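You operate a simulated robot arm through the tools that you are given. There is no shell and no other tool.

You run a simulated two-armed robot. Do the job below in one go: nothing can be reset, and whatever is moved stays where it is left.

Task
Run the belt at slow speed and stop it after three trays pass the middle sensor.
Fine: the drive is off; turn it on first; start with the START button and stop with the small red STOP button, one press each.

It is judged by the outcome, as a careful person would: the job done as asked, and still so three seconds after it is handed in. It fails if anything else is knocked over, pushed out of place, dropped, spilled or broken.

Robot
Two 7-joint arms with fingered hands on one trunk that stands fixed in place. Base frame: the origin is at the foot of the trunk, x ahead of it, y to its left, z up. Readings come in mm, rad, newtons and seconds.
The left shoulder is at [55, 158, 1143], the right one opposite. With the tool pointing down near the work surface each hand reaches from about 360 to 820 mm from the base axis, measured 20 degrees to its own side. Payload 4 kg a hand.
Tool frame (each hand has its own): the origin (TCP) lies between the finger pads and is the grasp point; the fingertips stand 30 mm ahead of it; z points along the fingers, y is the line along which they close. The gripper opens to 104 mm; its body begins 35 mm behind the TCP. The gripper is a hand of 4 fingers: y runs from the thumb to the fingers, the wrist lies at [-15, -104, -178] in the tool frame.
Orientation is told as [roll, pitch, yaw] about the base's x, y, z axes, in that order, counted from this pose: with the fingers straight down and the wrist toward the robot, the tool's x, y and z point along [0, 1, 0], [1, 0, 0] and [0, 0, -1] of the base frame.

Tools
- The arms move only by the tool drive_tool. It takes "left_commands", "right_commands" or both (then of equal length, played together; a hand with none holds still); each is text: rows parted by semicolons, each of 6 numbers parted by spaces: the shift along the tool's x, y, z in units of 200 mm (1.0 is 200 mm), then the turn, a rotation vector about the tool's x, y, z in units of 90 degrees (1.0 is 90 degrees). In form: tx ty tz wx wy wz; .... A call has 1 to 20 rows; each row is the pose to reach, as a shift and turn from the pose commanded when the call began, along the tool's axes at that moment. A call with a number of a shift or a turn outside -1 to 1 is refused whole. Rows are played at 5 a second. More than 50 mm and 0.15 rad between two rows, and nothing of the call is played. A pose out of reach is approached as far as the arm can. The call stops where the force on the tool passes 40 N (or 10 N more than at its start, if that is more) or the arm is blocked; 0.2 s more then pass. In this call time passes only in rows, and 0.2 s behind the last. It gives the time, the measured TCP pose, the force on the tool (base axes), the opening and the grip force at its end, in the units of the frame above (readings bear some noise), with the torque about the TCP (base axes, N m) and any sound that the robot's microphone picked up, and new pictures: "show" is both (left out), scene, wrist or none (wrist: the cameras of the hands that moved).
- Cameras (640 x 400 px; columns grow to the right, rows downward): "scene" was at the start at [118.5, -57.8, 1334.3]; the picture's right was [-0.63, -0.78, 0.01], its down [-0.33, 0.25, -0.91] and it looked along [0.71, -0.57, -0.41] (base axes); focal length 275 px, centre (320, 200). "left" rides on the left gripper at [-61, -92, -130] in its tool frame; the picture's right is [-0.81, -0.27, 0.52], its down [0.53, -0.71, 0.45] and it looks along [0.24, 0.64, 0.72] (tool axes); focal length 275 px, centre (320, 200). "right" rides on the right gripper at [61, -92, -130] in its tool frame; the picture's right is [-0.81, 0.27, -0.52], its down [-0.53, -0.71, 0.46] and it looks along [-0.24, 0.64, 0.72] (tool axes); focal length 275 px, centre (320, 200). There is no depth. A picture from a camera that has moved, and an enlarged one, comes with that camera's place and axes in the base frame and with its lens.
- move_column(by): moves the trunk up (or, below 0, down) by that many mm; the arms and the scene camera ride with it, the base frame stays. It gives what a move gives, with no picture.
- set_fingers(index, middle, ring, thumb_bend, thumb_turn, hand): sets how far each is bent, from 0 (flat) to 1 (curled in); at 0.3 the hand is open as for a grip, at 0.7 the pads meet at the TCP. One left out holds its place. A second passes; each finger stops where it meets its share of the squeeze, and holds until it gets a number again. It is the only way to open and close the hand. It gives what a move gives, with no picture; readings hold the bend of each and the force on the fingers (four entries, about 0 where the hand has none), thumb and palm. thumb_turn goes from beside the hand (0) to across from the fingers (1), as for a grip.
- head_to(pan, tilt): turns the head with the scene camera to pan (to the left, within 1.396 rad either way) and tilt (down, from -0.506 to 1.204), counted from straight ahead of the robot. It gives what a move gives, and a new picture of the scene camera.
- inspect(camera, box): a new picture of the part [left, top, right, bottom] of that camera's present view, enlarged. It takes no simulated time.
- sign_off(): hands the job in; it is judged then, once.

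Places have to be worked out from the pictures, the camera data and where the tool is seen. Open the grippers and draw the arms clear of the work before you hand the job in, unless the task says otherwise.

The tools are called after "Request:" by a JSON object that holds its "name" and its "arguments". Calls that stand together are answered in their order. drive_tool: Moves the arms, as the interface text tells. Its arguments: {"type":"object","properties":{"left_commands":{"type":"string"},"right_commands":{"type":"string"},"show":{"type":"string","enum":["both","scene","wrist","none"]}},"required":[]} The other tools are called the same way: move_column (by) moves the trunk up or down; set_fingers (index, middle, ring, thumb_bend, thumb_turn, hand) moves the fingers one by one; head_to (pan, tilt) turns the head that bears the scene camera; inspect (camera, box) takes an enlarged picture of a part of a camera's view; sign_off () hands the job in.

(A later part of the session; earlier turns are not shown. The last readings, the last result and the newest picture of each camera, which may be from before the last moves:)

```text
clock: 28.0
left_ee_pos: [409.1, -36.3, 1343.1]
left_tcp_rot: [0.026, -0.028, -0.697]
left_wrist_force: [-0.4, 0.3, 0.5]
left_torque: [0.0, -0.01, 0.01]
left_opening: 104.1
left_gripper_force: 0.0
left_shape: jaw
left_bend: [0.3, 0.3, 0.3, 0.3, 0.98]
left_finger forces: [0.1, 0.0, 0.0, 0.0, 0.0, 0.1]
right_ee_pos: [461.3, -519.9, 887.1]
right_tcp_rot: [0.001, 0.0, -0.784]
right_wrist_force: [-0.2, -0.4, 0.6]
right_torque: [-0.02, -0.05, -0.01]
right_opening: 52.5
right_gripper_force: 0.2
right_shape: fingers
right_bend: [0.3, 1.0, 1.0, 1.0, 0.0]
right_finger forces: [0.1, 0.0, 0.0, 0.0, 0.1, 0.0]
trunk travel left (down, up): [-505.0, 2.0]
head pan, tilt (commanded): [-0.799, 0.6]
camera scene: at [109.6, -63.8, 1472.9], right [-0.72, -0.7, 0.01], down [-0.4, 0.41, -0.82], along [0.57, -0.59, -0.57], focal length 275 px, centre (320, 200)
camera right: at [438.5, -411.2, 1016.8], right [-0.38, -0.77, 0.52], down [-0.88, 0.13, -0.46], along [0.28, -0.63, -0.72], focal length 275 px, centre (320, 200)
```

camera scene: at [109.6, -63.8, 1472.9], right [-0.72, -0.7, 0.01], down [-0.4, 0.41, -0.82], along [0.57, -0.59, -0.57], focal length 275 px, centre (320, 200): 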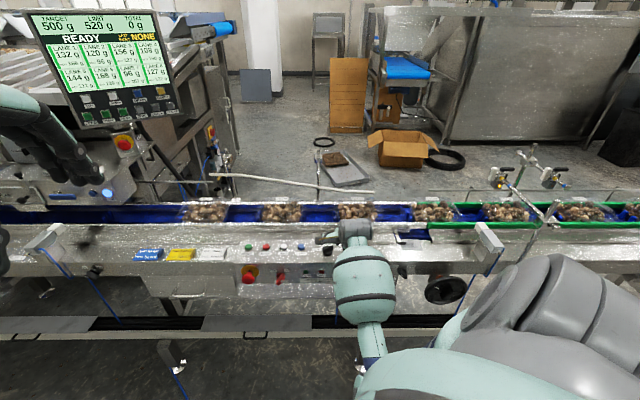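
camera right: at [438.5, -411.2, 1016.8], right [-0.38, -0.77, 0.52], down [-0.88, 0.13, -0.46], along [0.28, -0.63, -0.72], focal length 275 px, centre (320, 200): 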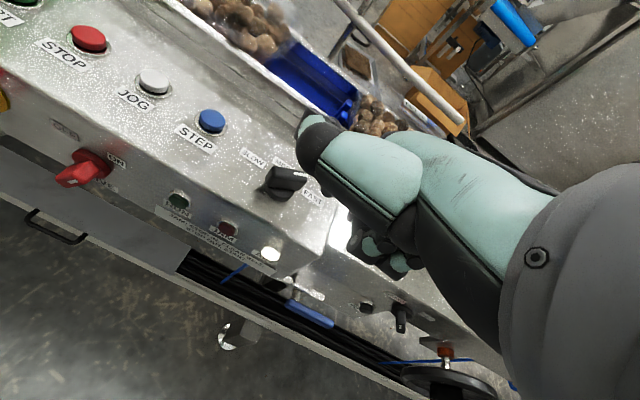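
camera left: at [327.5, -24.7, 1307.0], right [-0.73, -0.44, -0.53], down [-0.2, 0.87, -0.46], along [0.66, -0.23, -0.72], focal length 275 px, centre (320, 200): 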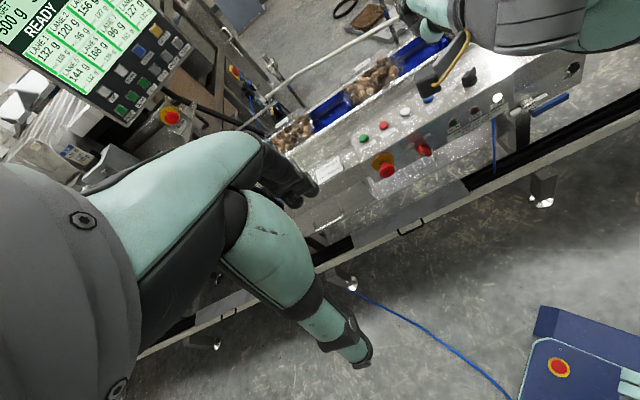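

Hand is vertical now beside the knob. Checking the left and scene cameras for the fingertip position relative to the knob.

Request:
{"name": "inspect", "arguments": {"camera": "left", "box": [320, 20, 560, 200]}}

Request:
{"name": "inspect", "arguments": {"camera": "scene", "box": [300, 210, 400, 290]}}

Request:
{"name": "inspect", "arguments": {"camera": "right", "box": [220, 100, 440, 300]}}

```text
2.22 times, centred on (440, 110) of left
camera zoom: at [295.3, -25.2, 1469.7], right [-0.71, -0.44, -0.55], down [-0.19, 0.87, -0.46], along [0.68, -0.23, -0.7], focal length 612 px, centre (53, 400)
```

zoom: 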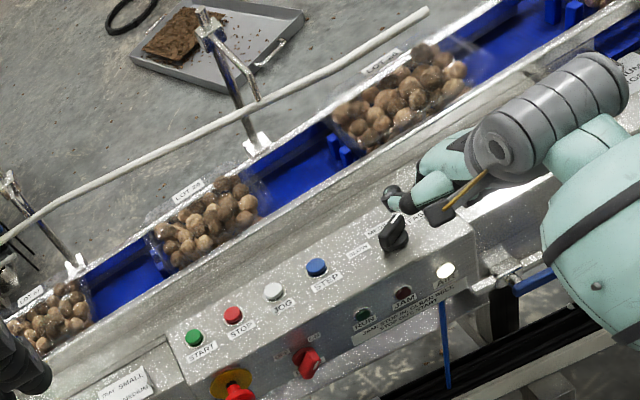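

```text
5.00 times, centred on (350, 250) of scene
camera zoom: at [109.6, -63.8, 1472.9], right [-0.72, -0.7, 0.01], down [-0.4, 0.41, -0.82], along [0.57, -0.59, -0.57], focal length 1373 px, centre (170, -50)
```

zoom: 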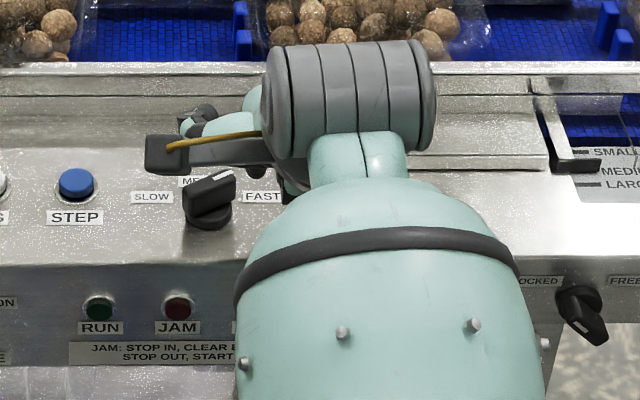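

```text
2.00 times, centred on (330, 200) of right
camera zoom: at [438.5, -411.2, 1016.8], right [-0.38, -0.77, 0.52], down [-0.88, 0.13, -0.46], along [0.28, -0.63, -0.72], focal length 551 px, centre (300, 200)
```

zoom: 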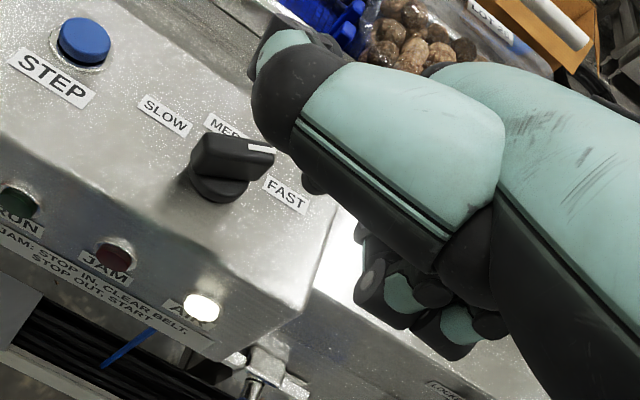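

The views agree: knob axis ≈ (542,-551), pointer at +60° (FAST), SLOW at -60°. Fingertip ≈ (509,-558,860). I'll descend to z≈809 beside the handle and sweep an arc around the knob pushing the pointer counter-clockwise, stopping midway to look.

Request:
{"name": "drive_tool", "arguments": {"right_commands": "0 0 0.085 0 0 0; 0 0 0.17 0 0 0; 0 0 0.255 0 0 0; 0.0135 0.0315 0.255 0 0 0; 0.0295 0.0605 0.255 0 0 0; 0.0255 0.0905 0.255 0 0 0; 0.0295 0.1205 0.255 0 0 0; 0.041 0.148 0.255 0 0 0; 0.059 0.172 0.255 0 0 0", "show": "wrist"}}

Request:
{"name": "inspect", "arguments": {"camera": "scene", "box": [300, 210, 400, 290]}}

Request:
{"name": "inspect", "arguments": {"camera": "left", "box": [420, 70, 520, 150]}}

Request:
{"name": "inspect", "arguments": {"camera": "right", "box": [220, 100, 400, 270]}}

```text
clock: 30.0
left_ee_pos: [409.7, -37.0, 1344.0]
left_tcp_rot: [0.025, -0.027, -0.697]
left_wrist_force: [0.9, 0.6, -0.3]
left_torque: [0.01, -0.01, 0.0]
left_opening: 104.1
left_gripper_force: 0.0
left_shape: jaw
left_bend: [0.3, 0.3, 0.3, 0.3, 0.98]
left_finger forces: [0.1, 0.0, 0.0, 0.0, 0.0, 0.1]
right_ee_pos: [494.3, -535.0, 834.5]
right_tcp_rot: [0.0, -0.003, -0.785]
right_wrist_force: [-0.6, -0.9, 0.0]
right_torque: [0.04, -0.03, -0.02]
right_opening: 52.6
right_gripper_force: 0.2
right_shape: fingers
right_bend: [0.3, 1.0, 1.0, 1.0, 0.0]
right_finger forces: [0.5, 0.0, 0.0, 0.0, 0.1, 0.0]
trunk travel left (down, up): [-505.0, 2.0]
head pan, tilt (commanded): [-0.799, 0.6]
camera right: at [472.6, -426.5, 965.1], right [-0.38, -0.77, 0.52], down [-0.88, 0.13, -0.46], along [0.29, -0.63, -0.72], focal length 275 px, centre (320, 200)
```

right: 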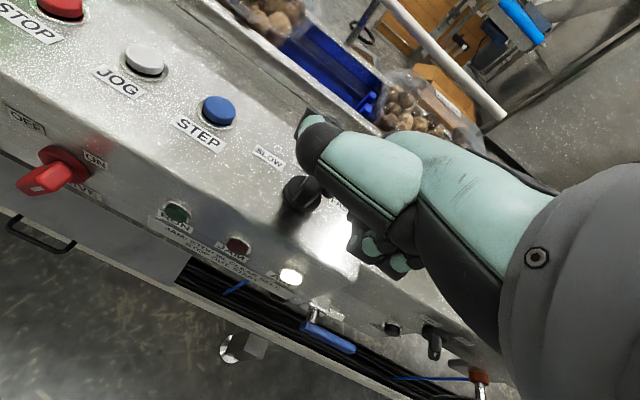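

```text
5.00 times, centred on (350, 250) of scene
camera zoom: at [110.5, -63.8, 1472.9], right [-0.72, -0.7, 0.01], down [-0.41, 0.41, -0.82], along [0.57, -0.59, -0.57], focal length 1373 px, centre (170, -50)
```

zoom: 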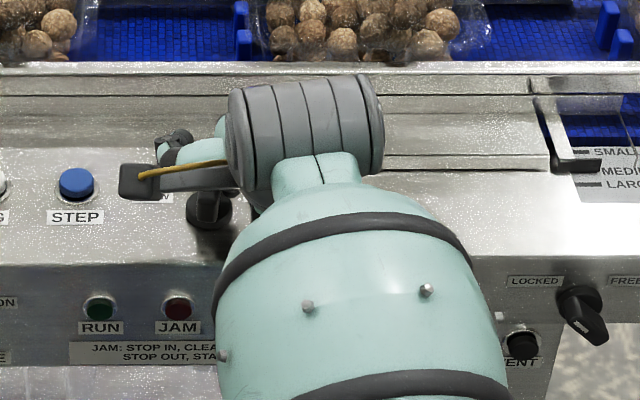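

```text
5.00 times, centred on (470, 110) of left
camera zoom: at [296.2, -25.2, 1469.5], right [-0.71, -0.44, -0.55], down [-0.19, 0.87, -0.46], along [0.68, -0.23, -0.7], focal length 1376 px, centre (-430, 650)
```

zoom: 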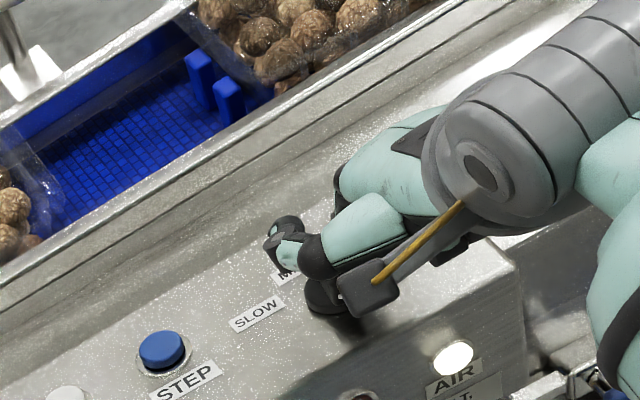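

```text
2.35 times, centred on (310, 185) of right
camera zoom: at [472.6, -426.5, 965.1], right [-0.38, -0.77, 0.52], down [-0.88, 0.13, -0.46], along [0.29, -0.63, -0.72], focal length 648 px, centre (344, 235)
```

zoom: 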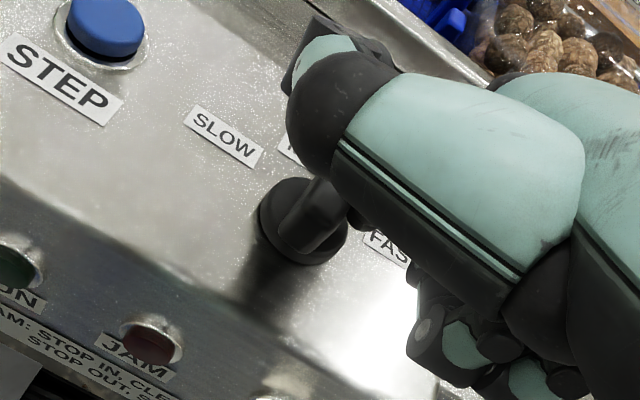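

The handle is turning nicely (now near MEDIUM). I'll continue the arc to SLOW.

Request:
{"name": "drive_tool", "arguments": {"right_commands": "0.024 0.018 0 0 0 0; 0.0515 0.0295 0 0 0 0; 0.0815 0.0335 0 0 0 0; 0.1115 0.0295 0 0 0 0", "show": "wrist"}}

Request:
{"name": "inspect", "arguments": {"camera": "left", "box": [420, 70, 520, 150]}}

Request:
{"name": "inspect", "arguments": {"camera": "right", "box": [200, 120, 380, 290]}}

```text
clock: 31.0
left_ee_pos: [408.5, -37.6, 1344.4]
left_tcp_rot: [0.027, -0.028, -0.696]
left_wrist_force: [0.3, 0.3, 1.0]
left_torque: [0.0, 0.0, 0.0]
left_opening: 103.8
left_gripper_force: 0.0
left_shape: jaw
left_bend: [0.3, 0.3, 0.3, 0.3, 0.98]
left_finger forces: [0.0, 0.1, 0.0, 0.1, 0.0, 0.1]
right_ee_pos: [512.9, -523.5, 837.1]
right_tcp_rot: [0.001, -0.003, -0.786]
right_wrist_force: [-3.8, -11.5, 2.4]
right_torque: [-0.26, -0.09, -0.63]
right_opening: 54.8
right_gripper_force: 5.1
right_shape: fingers
right_bend: [0.27, 1.0, 1.0, 1.0, 0.0]
right_finger forces: [10.5, 0.0, 0.1, 0.0, 0.1, 0.0]
trunk travel left (down, up): [-505.0, 2.0]
head pan, tilt (commanded): [-0.799, 0.6]
camera right: at [490.9, -415.5, 966.4], right [-0.38, -0.77, 0.52], down [-0.88, 0.13, -0.46], along [0.29, -0.63, -0.72], focal length 275 px, centre (320, 200)
```

right: 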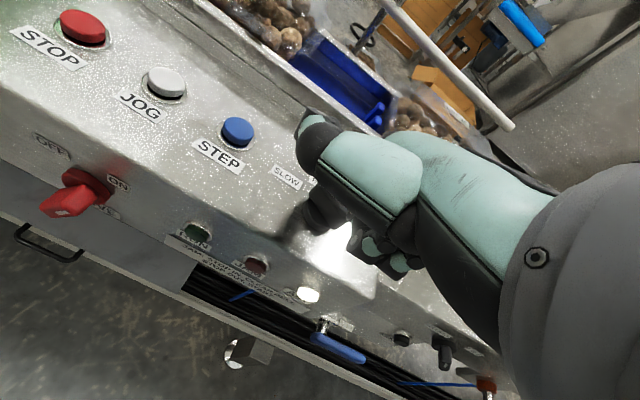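

```text
5.00 times, centred on (470, 110) of left
camera zoom: at [295.1, -25.9, 1469.7], right [-0.71, -0.44, -0.55], down [-0.19, 0.87, -0.46], along [0.68, -0.22, -0.7], focal length 1376 px, centre (-430, 650)
```

zoom: 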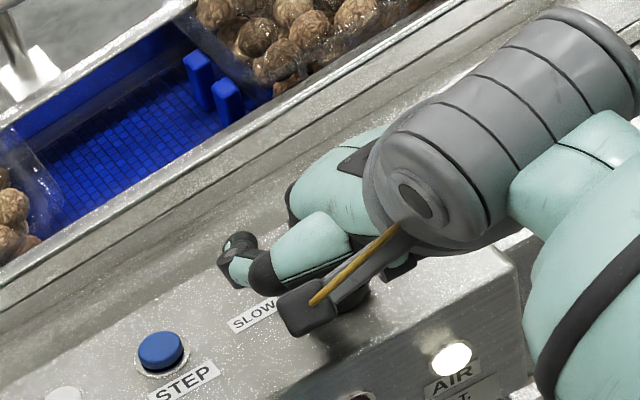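

```text
2.35 times, centred on (290, 205) of right
camera zoom: at [490.9, -415.5, 966.4], right [-0.38, -0.77, 0.52], down [-0.88, 0.13, -0.46], along [0.29, -0.63, -0.72], focal length 648 px, centre (391, 188)
```

zoom: 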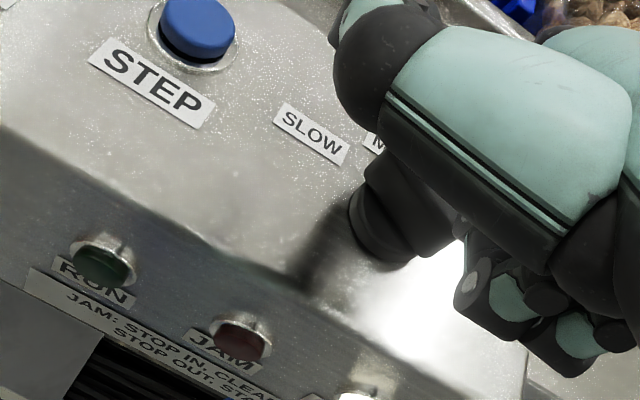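

Contact force rose to ~10 N, perhaps at the SLOW stop. I'll back the finger off and lift to see where the pointer is.

Request:
{"name": "drive_tool", "arguments": {"right_commands": "-0.04 0.03 0 0 0 0; -0.06 0.04 -0.06 0 0 0; -0.06 0.04 -0.2 0 0 0; -0.06 0.04 -0.34 0 0 0; -0.2 0.04 -0.45 0 0 0; -0.36 0.0 -0.45 0 0 0", "show": "wrist"}}

Request:
{"name": "inspect", "arguments": {"camera": "left", "box": [420, 70, 520, 150]}}

Request:
{"name": "inspect", "arguments": {"camera": "scene", "box": [300, 210, 400, 290]}}

```text
clock: 32.4
left_ee_pos: [407.5, -36.1, 1344.8]
left_tcp_rot: [0.027, -0.027, -0.697]
left_wrist_force: [-0.7, -1.2, -0.4]
left_torque: [0.05, -0.02, 0.01]
left_opening: 103.8
left_gripper_force: 0.2
left_shape: jaw
left_bend: [0.3, 0.3, 0.3, 0.3, 0.98]
left_finger forces: [0.0, 0.1, 0.0, 0.0, 0.0, 0.0]
right_ee_pos: [461.7, -573.4, 926.5]
right_tcp_rot: [0.003, -0.001, -0.782]
right_wrist_force: [0.4, -0.1, 0.1]
right_torque: [0.01, 0.01, 0.02]
right_opening: 52.3
right_gripper_force: 0.1
right_shape: fingers
right_bend: [0.3, 1.0, 1.0, 1.0, 0.0]
right_finger forces: [0.1, 0.1, 0.0, 0.0, 0.0, 0.1]
trunk travel left (down, up): [-505.0, 2.0]
head pan, tilt (commanded): [-0.799, 0.6]
camera right: at [439.5, -465.4, 1056.6], right [-0.38, -0.77, 0.52], down [-0.88, 0.13, -0.46], along [0.29, -0.63, -0.72], focal length 275 px, centre (320, 200)
```

right: 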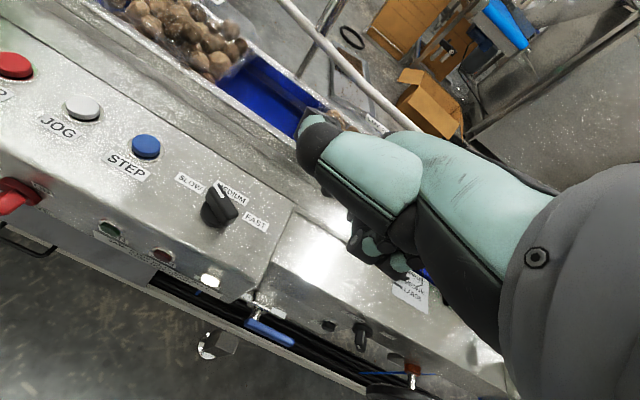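

```text
5.00 times, centred on (470, 110) of left
camera zoom: at [293.7, -25.4, 1470.0], right [-0.71, -0.44, -0.55], down [-0.19, 0.87, -0.46], along [0.68, -0.23, -0.7], focal length 1376 px, centre (-430, 650)
```

zoom: 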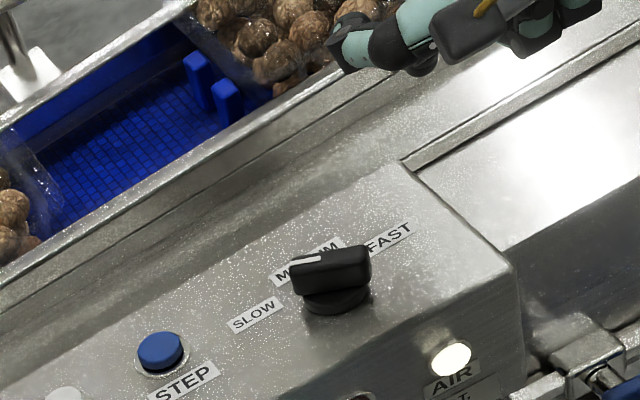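

```text
5.00 times, centred on (350, 250) of scene
camera zoom: at [108.2, -64.0, 1473.0], right [-0.72, -0.7, 0.01], down [-0.4, 0.41, -0.82], along [0.57, -0.59, -0.57], focal length 1373 px, centre (170, -50)
```

zoom: 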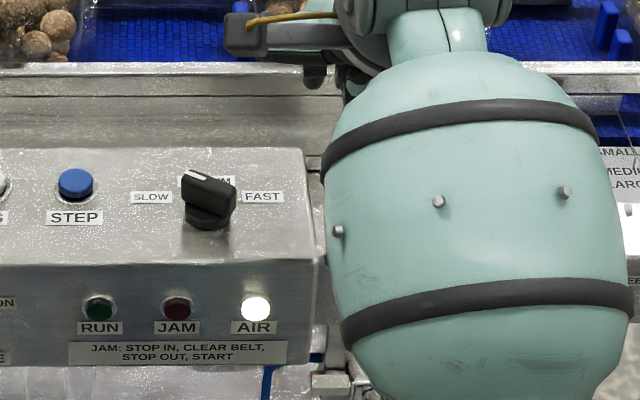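

The pointer now points to the left toward SLOW. Zooming in to confirm it's squarely on SLOW.

Request:
{"name": "inspect", "arguments": {"camera": "right", "box": [160, 150, 290, 250]}}

Request:
{"name": "inspect", "arguments": {"camera": "scene", "box": [318, 232, 366, 266]}}

```text
4.00 times, centred on (225, 200) of right
camera zoom: at [439.5, -465.4, 1056.6], right [-0.38, -0.77, 0.52], down [-0.88, 0.13, -0.46], along [0.29, -0.63, -0.72], focal length 1101 px, centre (700, 200)
```

zoom: 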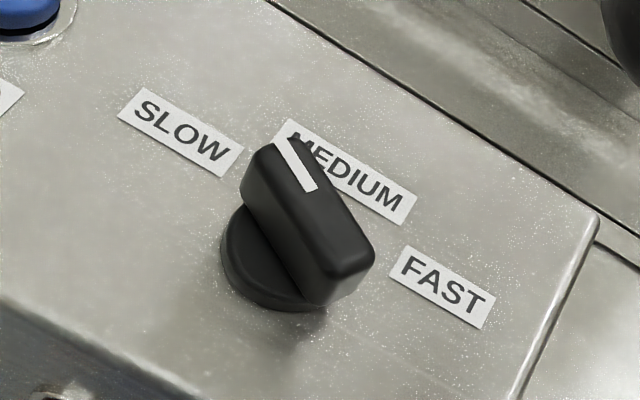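

```text
11.76 times, centred on (342, 249) of scene
camera zoom: at [108.2, -64.0, 1473.0], right [-0.72, -0.7, 0.01], down [-0.4, 0.41, -0.82], along [0.57, -0.59, -0.57], focal length 3231 px, centre (61, -376)
```

zoom: 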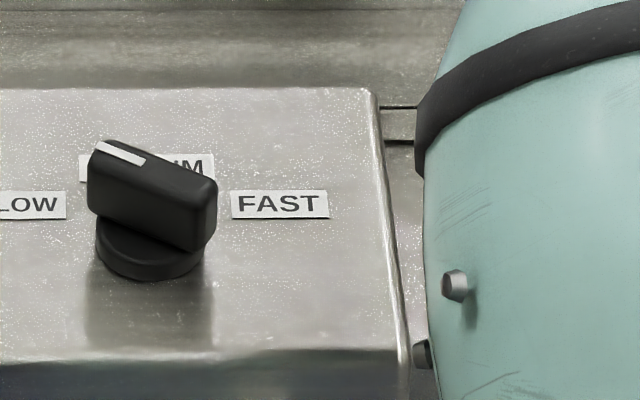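

The triangulated pointer angle is −60°, squarely on SLOW. Before starting, I'll study the sensors from the raised head to be sure which one is the middle.

Request:
{"name": "head_to", "arguments": {"pan": -1.2, "tilt": 0.4}}

Request:
{"name": "inspect", "arguments": {"camera": "scene", "box": [280, 100, 480, 230]}}

Request:
{"name": "inspect", "arguments": {"camera": "scene", "box": [440, 80, 640, 220]}}

```text
clock: 33.2
left_ee_pos: [410.9, -36.3, 1343.4]
left_tcp_rot: [0.026, -0.029, -0.697]
left_wrist_force: [0.3, -0.4, 0.1]
left_torque: [0.02, 0.02, -0.02]
left_opening: 104.2
left_gripper_force: 0.1
left_shape: jaw
left_bend: [0.3, 0.3, 0.3, 0.3, 0.98]
left_finger forces: [0.0, 0.0, 0.0, 0.0, 0.0, 0.0]
right_ee_pos: [463.7, -572.1, 925.9]
right_tcp_rot: [0.001, 0.0, -0.783]
right_wrist_force: [0.8, 0.5, -0.4]
right_torque: [-0.01, -0.03, 0.0]
right_opening: 52.5
right_gripper_force: 0.0
right_shape: fingers
right_bend: [0.3, 1.0, 1.0, 1.0, 0.0]
right_finger forces: [0.0, 0.0, 0.0, 0.1, 0.0, 0.0]
trunk travel left (down, up): [-505.0, 2.0]
head pan, tilt (commanded): [-1.201, 0.4]
camera scene: at [82.8, -86.2, 1491.5], right [-0.93, -0.36, 0.01], down [-0.15, 0.36, -0.92], along [0.33, -0.86, -0.39], focal length 275 px, centre (320, 200)
```

scene: 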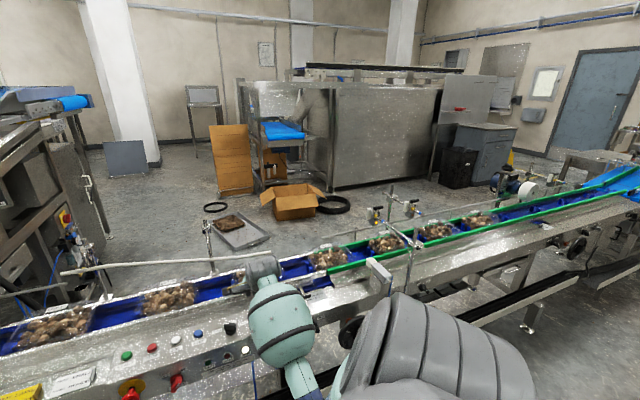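

```text
3.08 times, centred on (380, 165) of scene
camera zoom: at [82.8, -86.2, 1491.5], right [-0.93, -0.36, 0.01], down [-0.15, 0.36, -0.92], along [0.33, -0.86, -0.39], focal length 845 px, centre (135, 308)
```

zoom: 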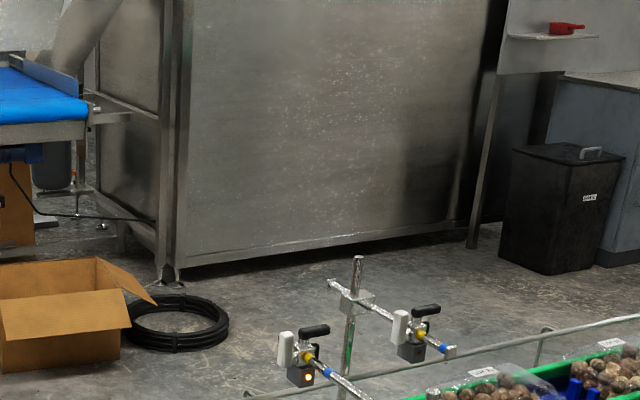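

```text
2.86 times, centred on (540, 150) of scene
camera zoom: at [82.8, -86.2, 1491.5], right [-0.93, -0.36, 0.01], down [-0.15, 0.36, -0.92], along [0.33, -0.86, -0.39], focal length 785 px, centre (-309, 343)
```

zoom: 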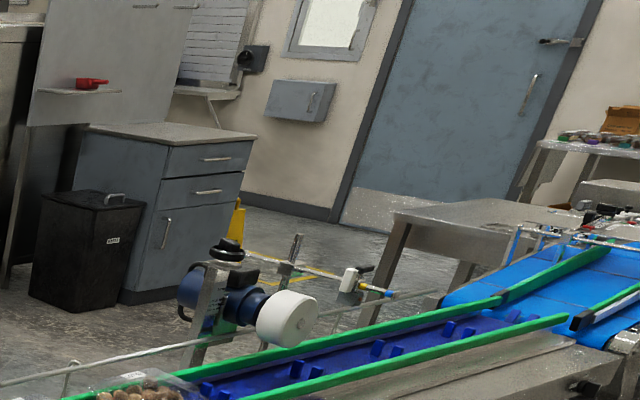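

From the raised head I see three sensors on the belt: the lit one, the next one beside it, and one at the far end after the label applicator. Zooming on each.

Request:
{"name": "inspect", "arguments": {"camera": "scene", "box": [350, 180, 450, 260]}}

Request:
{"name": "inspect", "arguments": {"camera": "scene", "box": [420, 160, 620, 270]}}

Request:
{"name": "inspect", "arguments": {"camera": "scene", "box": [530, 150, 640, 220]}}

Request:
{"name": "inspect", "arguments": {"camera": "scene", "box": [60, 220, 260, 390]}}

```text
5.00 times, centred on (400, 220) of scene
camera zoom: at [82.8, -86.2, 1491.5], right [-0.93, -0.36, 0.01], down [-0.15, 0.36, -0.92], along [0.33, -0.86, -0.39], focal length 1373 px, centre (-80, 100)
```

zoom: 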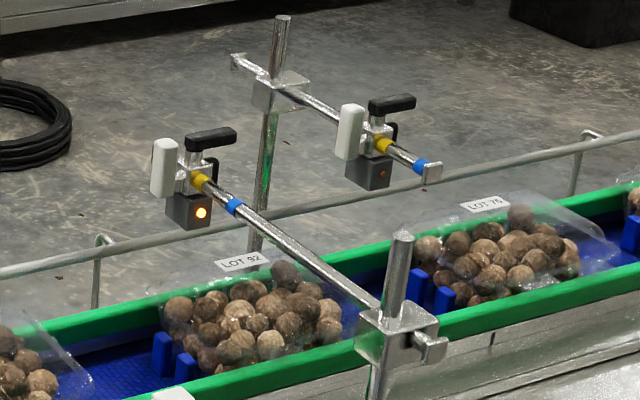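

```text
3.20 times, centred on (520, 215) of scene
camera zoom: at [82.8, -86.2, 1491.5], right [-0.93, -0.36, 0.01], down [-0.15, 0.36, -0.92], along [0.33, -0.86, -0.39], focal length 879 px, centre (-320, 152)
```

zoom: 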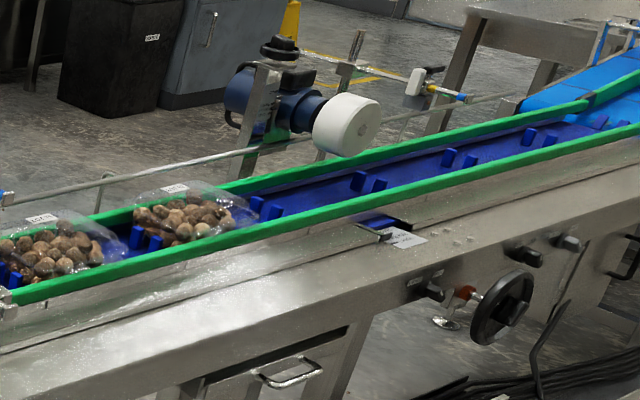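

```text
5.71 times, centred on (585, 185) of scene
camera zoom: at [82.8, -86.2, 1491.5], right [-0.93, -0.36, 0.01], down [-0.15, 0.36, -0.92], along [0.33, -0.86, -0.39], focal length 1569 px, centre (-1194, 286)
```

zoom: 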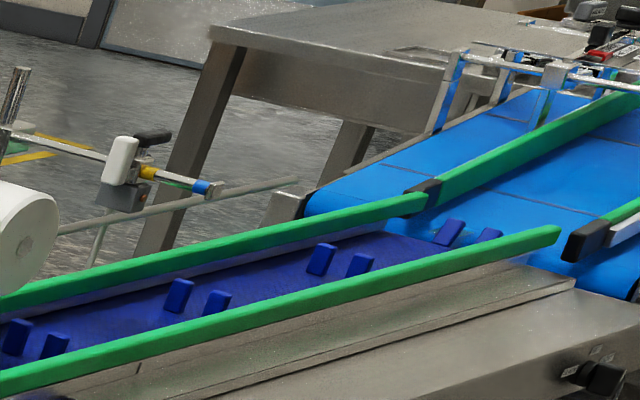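

```text
2.35 times, centred on (160, 305) of scene
camera zoom: at [82.8, -86.2, 1491.5], right [-0.93, -0.36, 0.01], down [-0.15, 0.36, -0.92], along [0.33, -0.86, -0.39], focal length 646 px, centre (696, -47)
```

zoom: 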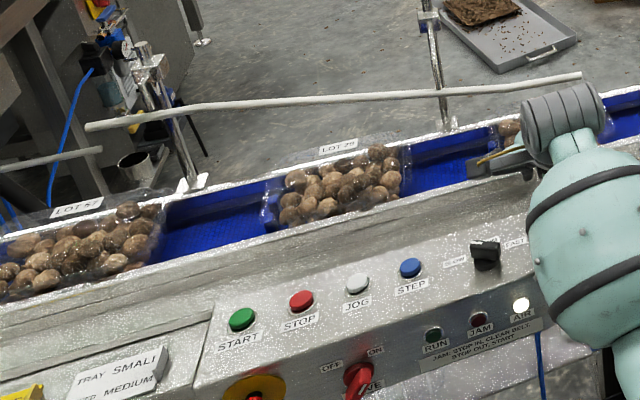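

The middle sensor is the second one (the unlit one next to LOT 75/92, now in the gap between trays). Next, I'll raise the hand a little and carry it upstream toward START, then lower the trunk somewhat for comfortable reach.

Request:
{"name": "drive_tool", "arguments": {"right_commands": "0 0 -0.15 0 0 0; 0.1 0 -0.295 0 0 0; 0.3 0 -0.295 0 0 0; 0.5 0 -0.295 0 0 0; 0.7 0 -0.295 0 0 0; 0.85 -0.01 -0.295 0 0 0; 0.95 -0.01 -0.295 0 0 0", "show": "none"}}

Request:
{"name": "drive_tool", "arguments": {"right_commands": "0.172 0 0 0 0 0; 0.344 0 0 0 0 0; 0.516 0 0 0 0 0; 0.62 0 0 0 0 0; 0.688 0 0 0 0 0", "show": "both"}}

```text
clock: 34.8
left_ee_pos: [409.3, -37.5, 1343.8]
left_tcp_rot: [0.023, -0.028, -0.695]
left_wrist_force: [0.2, -0.2, -0.5]
left_torque: [0.04, 0.03, -0.01]
left_opening: 103.9
left_gripper_force: 0.0
left_shape: jaw
left_bend: [0.3, 0.3, 0.3, 0.3, 0.98]
left_finger forces: [0.0, 0.0, 0.0, 0.0, 0.0, 0.0]
right_ee_pos: [597.9, -436.3, 985.9]
right_tcp_rot: [-0.001, -0.004, -0.784]
right_wrist_force: [0.0, -0.3, 0.6]
right_torque: [0.01, 0.0, -0.01]
right_opening: 52.2
right_gripper_force: 0.0
right_shape: fingers
right_bend: [0.3, 1.0, 1.0, 1.0, 0.0]
right_finger forces: [0.0, 0.1, 0.0, 0.1, 0.0, 0.0]
trunk travel left (down, up): [-505.0, 2.0]
head pan, tilt (commanded): [-1.201, 0.4]
```

```text
clock: 36.0
left_ee_pos: [408.9, -36.4, 1343.2]
left_tcp_rot: [0.025, -0.028, -0.696]
left_wrist_force: [-0.6, -0.1, -0.6]
left_torque: [0.04, -0.01, 0.0]
left_opening: 104.0
left_gripper_force: 0.1
left_shape: jaw
left_bend: [0.3, 0.3, 0.3, 0.3, 0.98]
left_finger forces: [0.0, 0.1, 0.0, 0.0, 0.0, 0.1]
right_ee_pos: [694.2, -339.6, 984.5]
right_tcp_rot: [0.0, 0.0, -0.785]
right_wrist_force: [-0.5, -0.2, -0.3]
right_torque: [0.02, 0.01, -0.01]
right_opening: 52.3
right_gripper_force: 0.0
right_shape: fingers
right_bend: [0.3, 1.0, 1.0, 1.0, 0.0]
right_finger forces: [0.0, 0.0, 0.0, 0.0, 0.0, 0.1]
trunk travel left (down, up): [-505.0, 2.0]
head pan, tilt (commanded): [-1.201, 0.4]
camera scene: at [82.9, -86.1, 1491.5], right [-0.93, -0.36, 0.01], down [-0.15, 0.36, -0.92], along [0.33, -0.86, -0.39], focal length 275 px, centre (320, 200)
camera right: at [672.3, -231.5, 1115.3], right [-0.38, -0.77, 0.52], down [-0.88, 0.13, -0.46], along [0.28, -0.63, -0.72], focal length 275 px, centre (320, 200)
```

scene: 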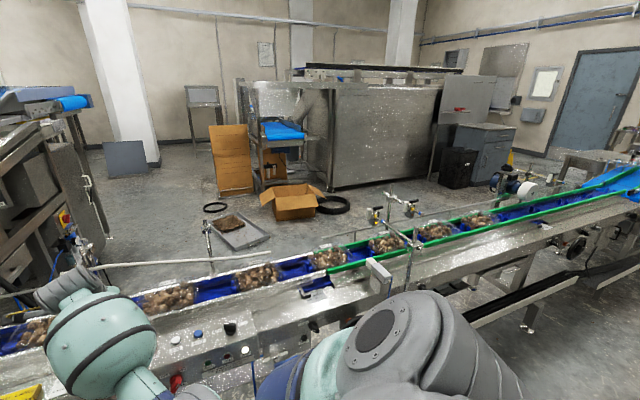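
right: 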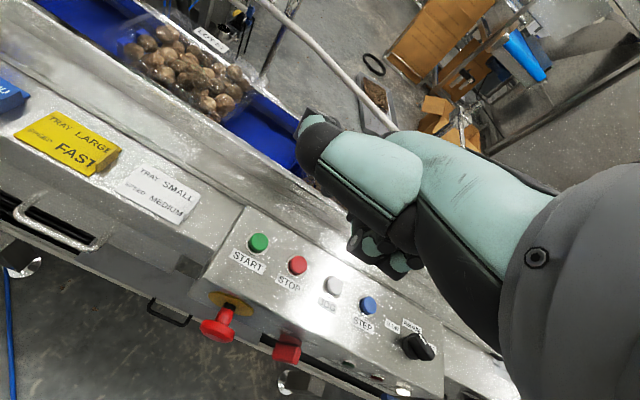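

Hand is above START with full tracking. I'll lower the trunk 60 mm for better reach (tip will be about 80 mm above the buttons).

Request:
{"name": "move_column", "arguments": {"by": -60}}

Request:
{"name": "inspect", "arguments": {"camera": "left", "box": [300, 60, 500, 200]}}

Request:
{"name": "inspect", "arguments": {"camera": "right", "box": [180, 200, 400, 360]}}

```text
clock: 37.0
left_ee_pos: [409.8, -37.3, 1285.7]
left_tcp_rot: [0.025, -0.028, -0.698]
left_wrist_force: [0.3, 0.4, -0.2]
left_torque: [0.0, 0.0, 0.02]
left_opening: 103.9
left_gripper_force: 0.1
left_shape: jaw
left_bend: [0.3, 0.3, 0.3, 0.3, 0.98]
left_finger forces: [0.0, 0.0, 0.0, 0.0, 0.0, 0.0]
right_ee_pos: [694.4, -340.4, 927.6]
right_tcp_rot: [0.003, -0.003, -0.785]
right_wrist_force: [-0.2, 0.2, 0.9]
right_torque: [0.0, -0.02, 0.0]
right_opening: 52.5
right_gripper_force: 0.0
right_shape: fingers
right_bend: [0.3, 1.0, 1.0, 1.0, 0.0]
right_finger forces: [0.0, 0.0, 0.0, 0.0, 0.1, 0.0]
trunk travel left (down, up): [-445.0, 62.0]
head pan, tilt (commanded): [-1.201, 0.4]
```

```text
2.86 times, centred on (400, 130) of left
camera zoom: at [295.3, -24.7, 1410.4], right [-0.71, -0.44, -0.55], down [-0.19, 0.87, -0.46], along [0.68, -0.23, -0.7], focal length 786 px, centre (91, 400)
```

zoom: 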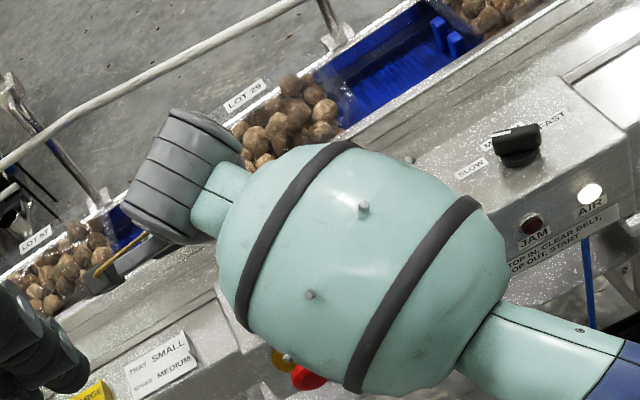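

```text
2.50 times, centred on (290, 280) of right
camera zoom: at [671.7, -231.7, 1056.4], right [-0.38, -0.77, 0.52], down [-0.88, 0.13, -0.46], along [0.29, -0.63, -0.72], focal length 688 px, centre (395, 0)
```

zoom: 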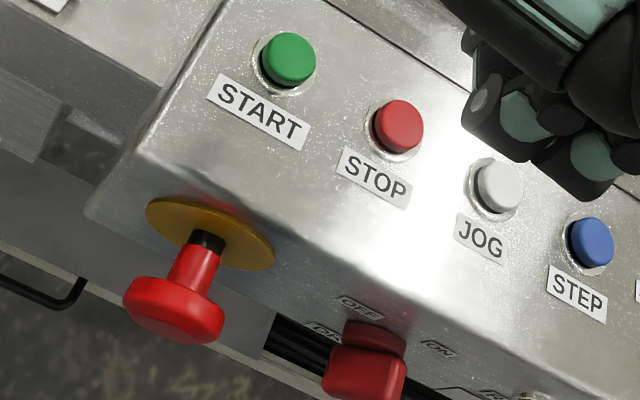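

The wrist view suggests START may be ~9 mm farther in x than my first estimate. To see the index tip and button together, I'll swing the thumb out of the camera's line and lower the hand part-way.

Request:
{"name": "set_fingers", "arguments": {"hand": "right", "thumb_turn": 1, "thumb_bend": 0.2}}

Request:
{"name": "drive_tool", "arguments": {"right_commands": "0 0 0.08 0 0 0; 0 0 0.16 0 0 0", "show": "wrist"}}

Request:
{"name": "inspect", "arguments": {"camera": "right", "box": [240, 120, 440, 280]}}

```text
clock: 38.0
left_ee_pos: [409.3, -36.6, 1283.4]
left_tcp_rot: [0.026, -0.028, -0.697]
left_wrist_force: [-0.5, -0.7, 0.2]
left_torque: [0.01, -0.05, 0.01]
left_opening: 104.3
left_gripper_force: 0.1
left_shape: jaw
left_bend: [0.3, 0.3, 0.3, 0.3, 0.98]
left_finger forces: [0.1, 0.0, 0.0, 0.0, 0.1, 0.1]
right_ee_pos: [694.2, -339.8, 927.6]
right_tcp_rot: [0.001, 0.0, -0.785]
right_wrist_force: [-0.2, 0.5, 0.4]
right_torque: [0.01, -0.02, 0.0]
right_opening: 111.3
right_gripper_force: 0.0
right_shape: fingers
right_bend: [0.3, 1.0, 1.0, 0.2, 0.97]
right_finger forces: [0.0, 0.1, 0.0, 0.0, 0.0, 0.1]
trunk travel left (down, up): [-445.0, 62.0]
head pan, tilt (commanded): [-1.201, 0.4]
```

```text
clock: 38.6
left_ee_pos: [410.2, -36.9, 1284.4]
left_tcp_rot: [0.025, -0.028, -0.696]
left_wrist_force: [0.1, 0.3, 0.1]
left_torque: [0.02, -0.02, -0.01]
left_opening: 104.0
left_gripper_force: 0.0
left_shape: jaw
left_bend: [0.3, 0.3, 0.3, 0.3, 0.98]
left_finger forces: [0.0, 0.0, 0.0, 0.1, 0.0, 0.1]
right_ee_pos: [694.3, -339.7, 895.3]
right_tcp_rot: [0.002, 0.0, -0.785]
right_wrist_force: [0.0, -1.2, 0.1]
right_torque: [-0.01, 0.01, -0.02]
right_opening: 111.4
right_gripper_force: 0.0
right_shape: fingers
right_bend: [0.3, 1.0, 1.0, 0.2, 0.97]
right_finger forces: [0.0, 0.0, 0.0, 0.1, 0.1, 0.1]
trunk travel left (down, up): [-445.0, 62.0]
head pan, tilt (commanded): [-1.201, 0.4]
camera right: at [672.3, -232.2, 1024.2], right [-0.38, -0.77, 0.52], down [-0.88, 0.13, -0.46], along [0.28, -0.63, -0.72], focal length 275 px, centre (320, 200)
```

right: 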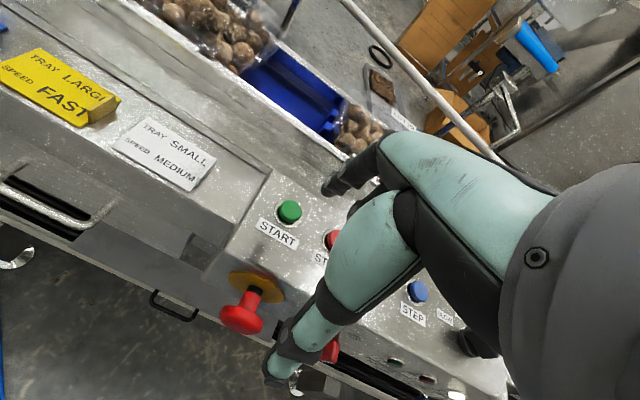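

```text
2.50 times, centred on (340, 200) of right
camera zoom: at [672.3, -232.2, 1024.2], right [-0.38, -0.77, 0.52], down [-0.88, 0.13, -0.46], along [0.28, -0.63, -0.72], focal length 688 px, centre (270, 200)
```

zoom: 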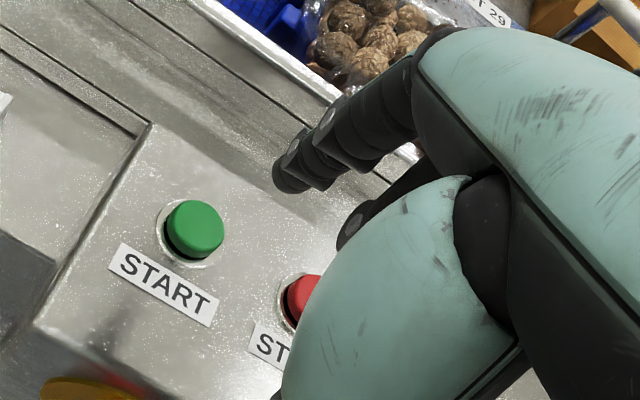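

Now the index tip and START are both visible to the wrist camera: the tip needs ~8 mm upstream and ~4 mm back, then ~50 mm down. I'll shift and lower to ~10 mm above the cap and check again.

Request:
{"name": "drive_tool", "arguments": {"right_commands": "0.02 0.01 0.07 0 0 0; 0.0385 0.02 0.14 0 0 0; 0.0385 0.02 0.21 0 0 0", "show": "none"}}

Request:
{"name": "inspect", "arguments": {"camera": "right", "box": [260, 140, 400, 250]}}

Request:
{"name": "head_to", "arguments": {"pan": -0.75, "tilt": 0.6}}

```text
clock: 39.4
left_ee_pos: [409.2, -37.2, 1283.6]
left_tcp_rot: [0.025, -0.028, -0.695]
left_wrist_force: [-0.3, 0.1, 0.3]
left_torque: [0.04, 0.02, 0.03]
left_opening: 104.2
left_gripper_force: 0.0
left_shape: jaw
left_bend: [0.3, 0.3, 0.3, 0.3, 0.98]
left_finger forces: [0.0, 0.1, 0.1, 0.1, 0.0, 0.0]
right_ee_pos: [705.3, -337.6, 852.5]
right_tcp_rot: [0.0, 0.0, -0.785]
right_wrist_force: [-0.3, -0.6, 0.6]
right_torque: [0.0, 0.02, 0.0]
right_opening: 111.1
right_gripper_force: 0.0
right_shape: fingers
right_bend: [0.3, 1.0, 1.0, 0.2, 0.97]
right_finger forces: [0.0, 0.0, 0.0, 0.1, 0.0, 0.0]
trunk travel left (down, up): [-445.0, 62.0]
head pan, tilt (commanded): [-1.201, 0.4]
```

```text
3.64 times, centred on (330, 195) of right
camera zoom: at [682.0, -228.3, 982.5], right [-0.38, -0.77, 0.52], down [-0.88, 0.13, -0.46], along [0.28, -0.63, -0.72], focal length 1001 px, centre (284, 218)
```

zoom: 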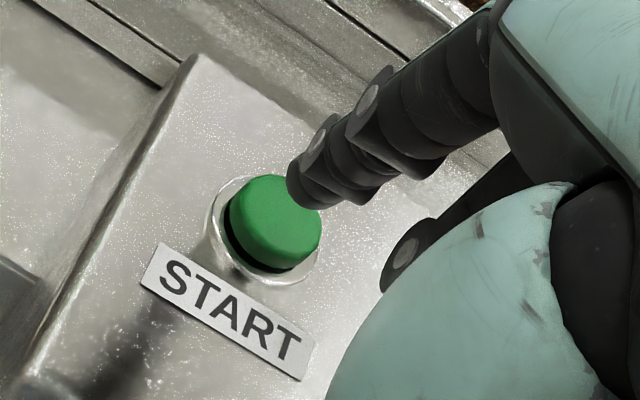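

```text
clock: 40.3
left_ee_pos: [409.0, -37.1, 1284.2]
left_tcp_rot: [0.026, -0.028, -0.695]
left_wrist_force: [-0.8, 0.3, -0.1]
left_torque: [0.0, 0.01, -0.01]
left_opening: 104.3
left_gripper_force: 0.0
left_shape: jaw
left_bend: [0.3, 0.3, 0.3, 0.3, 0.98]
left_finger forces: [0.1, 0.1, 0.0, 0.0, 0.0, 0.0]
right_ee_pos: [705.8, -336.9, 854.1]
right_tcp_rot: [0.002, 0.001, -0.785]
right_wrist_force: [0.3, 1.0, 0.2]
right_torque: [-0.01, -0.01, -0.01]
right_opening: 111.4
right_gripper_force: 0.1
right_shape: fingers
right_bend: [0.3, 1.0, 1.0, 0.2, 0.97]
right_finger forces: [0.1, 0.0, 0.0, 0.0, 0.1, 0.0]
trunk travel left (down, up): [-445.0, 62.0]
head pan, tilt (commanded): [-0.75, 0.6]
camera scene: at [112.7, -60.2, 1413.8], right [-0.68, -0.73, 0.01], down [-0.42, 0.39, -0.82], along [0.6, -0.56, -0.57], focal length 275 px, centre (320, 200)
```

scene: 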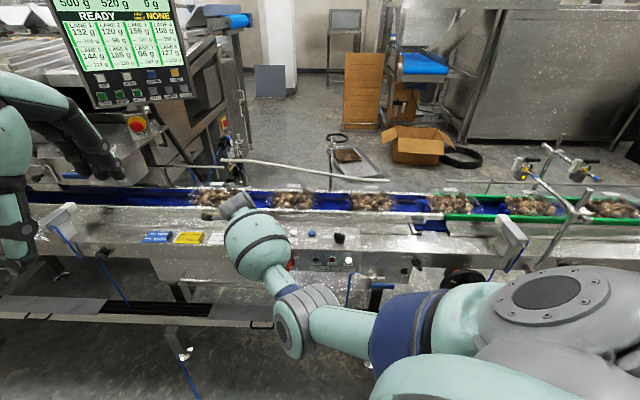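

Tip lines up with the START cap (about 10 mm above it). I'll aim the head at the sensors first so I can count from the start, then press.

Request:
{"name": "head_to", "arguments": {"pan": -1.15, "tilt": 0.5}}

Request:
{"name": "inspect", "arguments": {"camera": "scene", "box": [300, 120, 480, 240]}}

Request:
{"name": "inspect", "arguments": {"camera": "right", "box": [0, 0, 640, 400]}}

```text
clock: 41.2
left_ee_pos: [408.5, -36.6, 1284.4]
left_tcp_rot: [0.025, -0.027, -0.698]
left_wrist_force: [0.1, -0.8, -0.1]
left_torque: [0.01, -0.04, -0.04]
left_opening: 103.7
left_gripper_force: 0.0
left_shape: jaw
left_bend: [0.3, 0.3, 0.3, 0.3, 0.98]
left_finger forces: [0.0, 0.0, 0.1, 0.0, 0.0, 0.1]
right_ee_pos: [704.6, -336.4, 853.0]
right_tcp_rot: [0.001, -0.002, -0.785]
right_wrist_force: [-0.4, 0.5, -0.3]
right_torque: [-0.04, -0.01, 0.0]
right_opening: 111.1
right_gripper_force: 0.0
right_shape: fingers
right_bend: [0.3, 1.0, 1.0, 0.2, 0.97]
right_finger forces: [0.0, 0.1, 0.1, 0.0, 0.1, 0.0]
trunk travel left (down, up): [-445.0, 62.0]
head pan, tilt (commanded): [-1.15, 0.499]
camera scene: at [85.3, -83.1, 1423.2], right [-0.91, -0.41, 0.01], down [-0.21, 0.44, -0.88], along [0.35, -0.8, -0.48], focal length 275 px, centre (320, 200)
```

scene: 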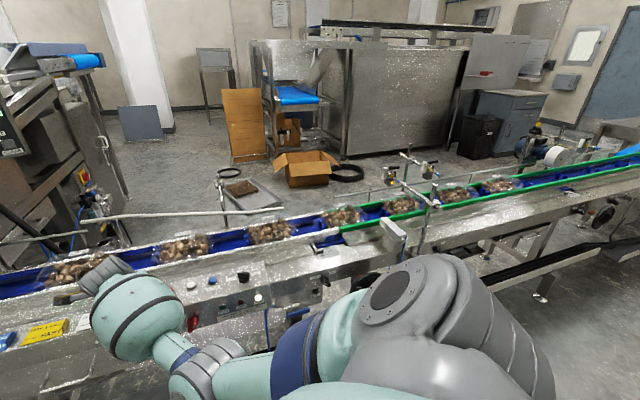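

```text
3.33 times, centred on (390, 180) of scene
camera zoom: at [85.3, -83.1, 1423.2], right [-0.91, -0.41, 0.01], down [-0.21, 0.44, -0.88], along [0.35, -0.8, -0.48], focal length 916 px, centre (87, 267)
```

zoom: 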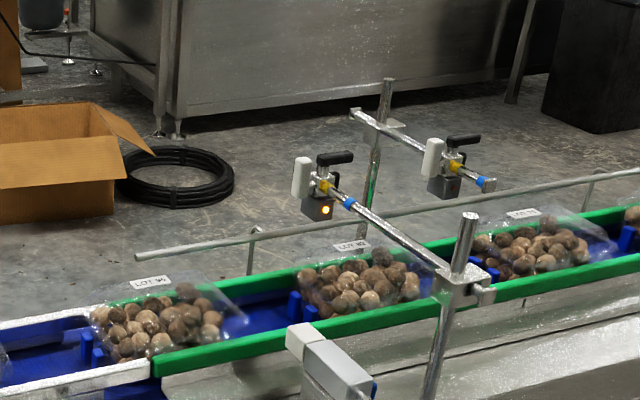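

```text
1.00 times, centred on (320, 200) of right (not enlarged: the box is as wide or as high as the picture)
camera zoom: at [682.1, -228.3, 982.7], right [-0.38, -0.77, 0.52], down [-0.88, 0.13, -0.46], along [0.28, -0.63, -0.72], focal length 275 px, centre (320, 200)
```

zoom: 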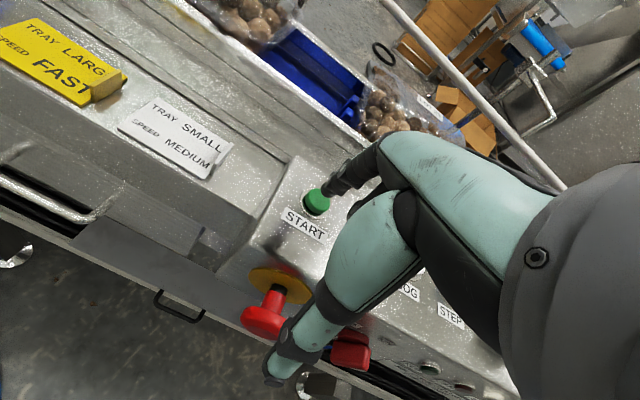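

The thumb hangs rather near the e-stop, so I'll curl it in and lay it beside the hand before pressing.

Request:
{"name": "set_fingers", "arguments": {"hand": "right", "thumb_bend": 1}}

Request:
{"name": "set_fingers", "arguments": {"hand": "right", "thumb_turn": 0.5}}

Request:
{"name": "inspect", "arguments": {"camera": "right", "box": [200, 100, 460, 320]}}

```text
clock: 42.2
left_ee_pos: [409.9, -35.5, 1283.9]
left_tcp_rot: [0.025, -0.028, -0.695]
left_wrist_force: [0.4, 0.2, -0.5]
left_torque: [0.0, 0.0, 0.01]
left_opening: 103.9
left_gripper_force: 0.1
left_shape: jaw
left_bend: [0.3, 0.3, 0.3, 0.3, 0.98]
left_finger forces: [0.0, 0.1, 0.0, 0.0, 0.1, 0.0]
right_ee_pos: [705.5, -336.6, 854.0]
right_tcp_rot: [0.003, 0.0, -0.787]
right_wrist_force: [0.5, 0.1, -0.6]
right_torque: [-0.01, -0.04, -0.02]
right_opening: 26.3
right_gripper_force: 0.1
right_shape: fingers
right_bend: [0.3, 1.0, 1.0, 0.98, 1.0]
right_finger forces: [0.0, 0.0, 0.1, 0.1, 0.0, 0.0]
trunk travel left (down, up): [-445.0, 62.0]
head pan, tilt (commanded): [-1.15, 0.499]
```

```text
clock: 43.2
left_ee_pos: [409.4, -37.3, 1283.7]
left_tcp_rot: [0.025, -0.028, -0.695]
left_wrist_force: [-0.3, -0.7, -0.5]
left_torque: [-0.02, -0.02, 0.03]
left_opening: 104.0
left_gripper_force: 0.1
left_shape: jaw
left_bend: [0.3, 0.3, 0.3, 0.3, 0.98]
left_finger forces: [0.0, 0.0, 0.1, 0.0, 0.0, 0.0]
right_ee_pos: [704.2, -336.6, 852.2]
right_tcp_rot: [0.002, 0.0, -0.784]
right_wrist_force: [0.0, 0.1, 0.3]
right_torque: [0.01, 0.0, 0.01]
right_opening: 37.3
right_gripper_force: 0.0
right_shape: fingers
right_bend: [0.3, 1.0, 1.0, 1.0, 0.51]
right_finger forces: [0.0, 0.0, 0.0, 0.0, 0.0, 0.0]
trunk travel left (down, up): [-445.0, 62.0]
head pan, tilt (commanded): [-1.15, 0.499]
```

```text
1.82 times, centred on (330, 210) of right
camera zoom: at [682.2, -228.3, 982.7], right [-0.38, -0.77, 0.52], down [-0.88, 0.13, -0.46], along [0.28, -0.63, -0.72], focal length 500 px, centre (302, 182)
```

zoom: 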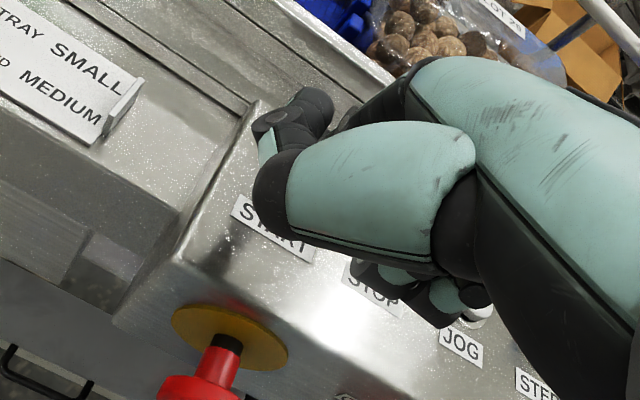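

Half-turned, the thumb still lies in front of the index tip; I'll turn it fully beside the hand (known clear by ~55 mm).

Request:
{"name": "set_fingers", "arguments": {"hand": "right", "thumb_turn": 0}}

Request:
{"name": "inspect", "arguments": {"camera": "right", "box": [200, 100, 460, 320]}}

```text
clock: 44.2
left_ee_pos: [409.1, -36.3, 1283.6]
left_tcp_rot: [0.027, -0.029, -0.696]
left_wrist_force: [-0.2, -0.4, 0.0]
left_torque: [-0.01, -0.01, 0.0]
left_opening: 103.9
left_gripper_force: 0.0
left_shape: jaw
left_bend: [0.3, 0.3, 0.3, 0.3, 0.98]
left_finger forces: [0.0, 0.0, 0.1, 0.0, 0.0, 0.1]
right_ee_pos: [705.6, -335.8, 853.1]
right_tcp_rot: [0.002, -0.001, -0.786]
right_wrist_force: [0.9, 0.0, 0.0]
right_torque: [-0.01, 0.0, 0.01]
right_opening: 52.3
right_gripper_force: 0.1
right_shape: fingers
right_bend: [0.3, 1.0, 1.0, 1.0, 0.0]
right_finger forces: [0.1, 0.1, 0.1, 0.1, 0.1, 0.1]
trunk travel left (down, up): [-445.0, 62.0]
head pan, tilt (commanded): [-1.15, 0.499]
```

```text
1.82 times, centred on (330, 210) of right
camera zoom: at [682.2, -228.3, 982.7], right [-0.38, -0.77, 0.52], down [-0.88, 0.13, -0.46], along [0.28, -0.63, -0.72], focal length 500 px, centre (302, 182)
```

zoom: 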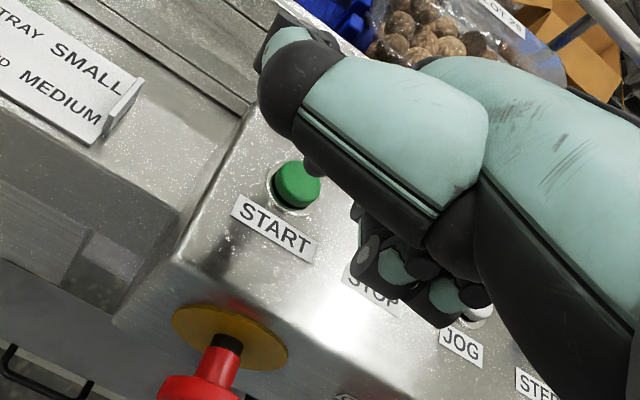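

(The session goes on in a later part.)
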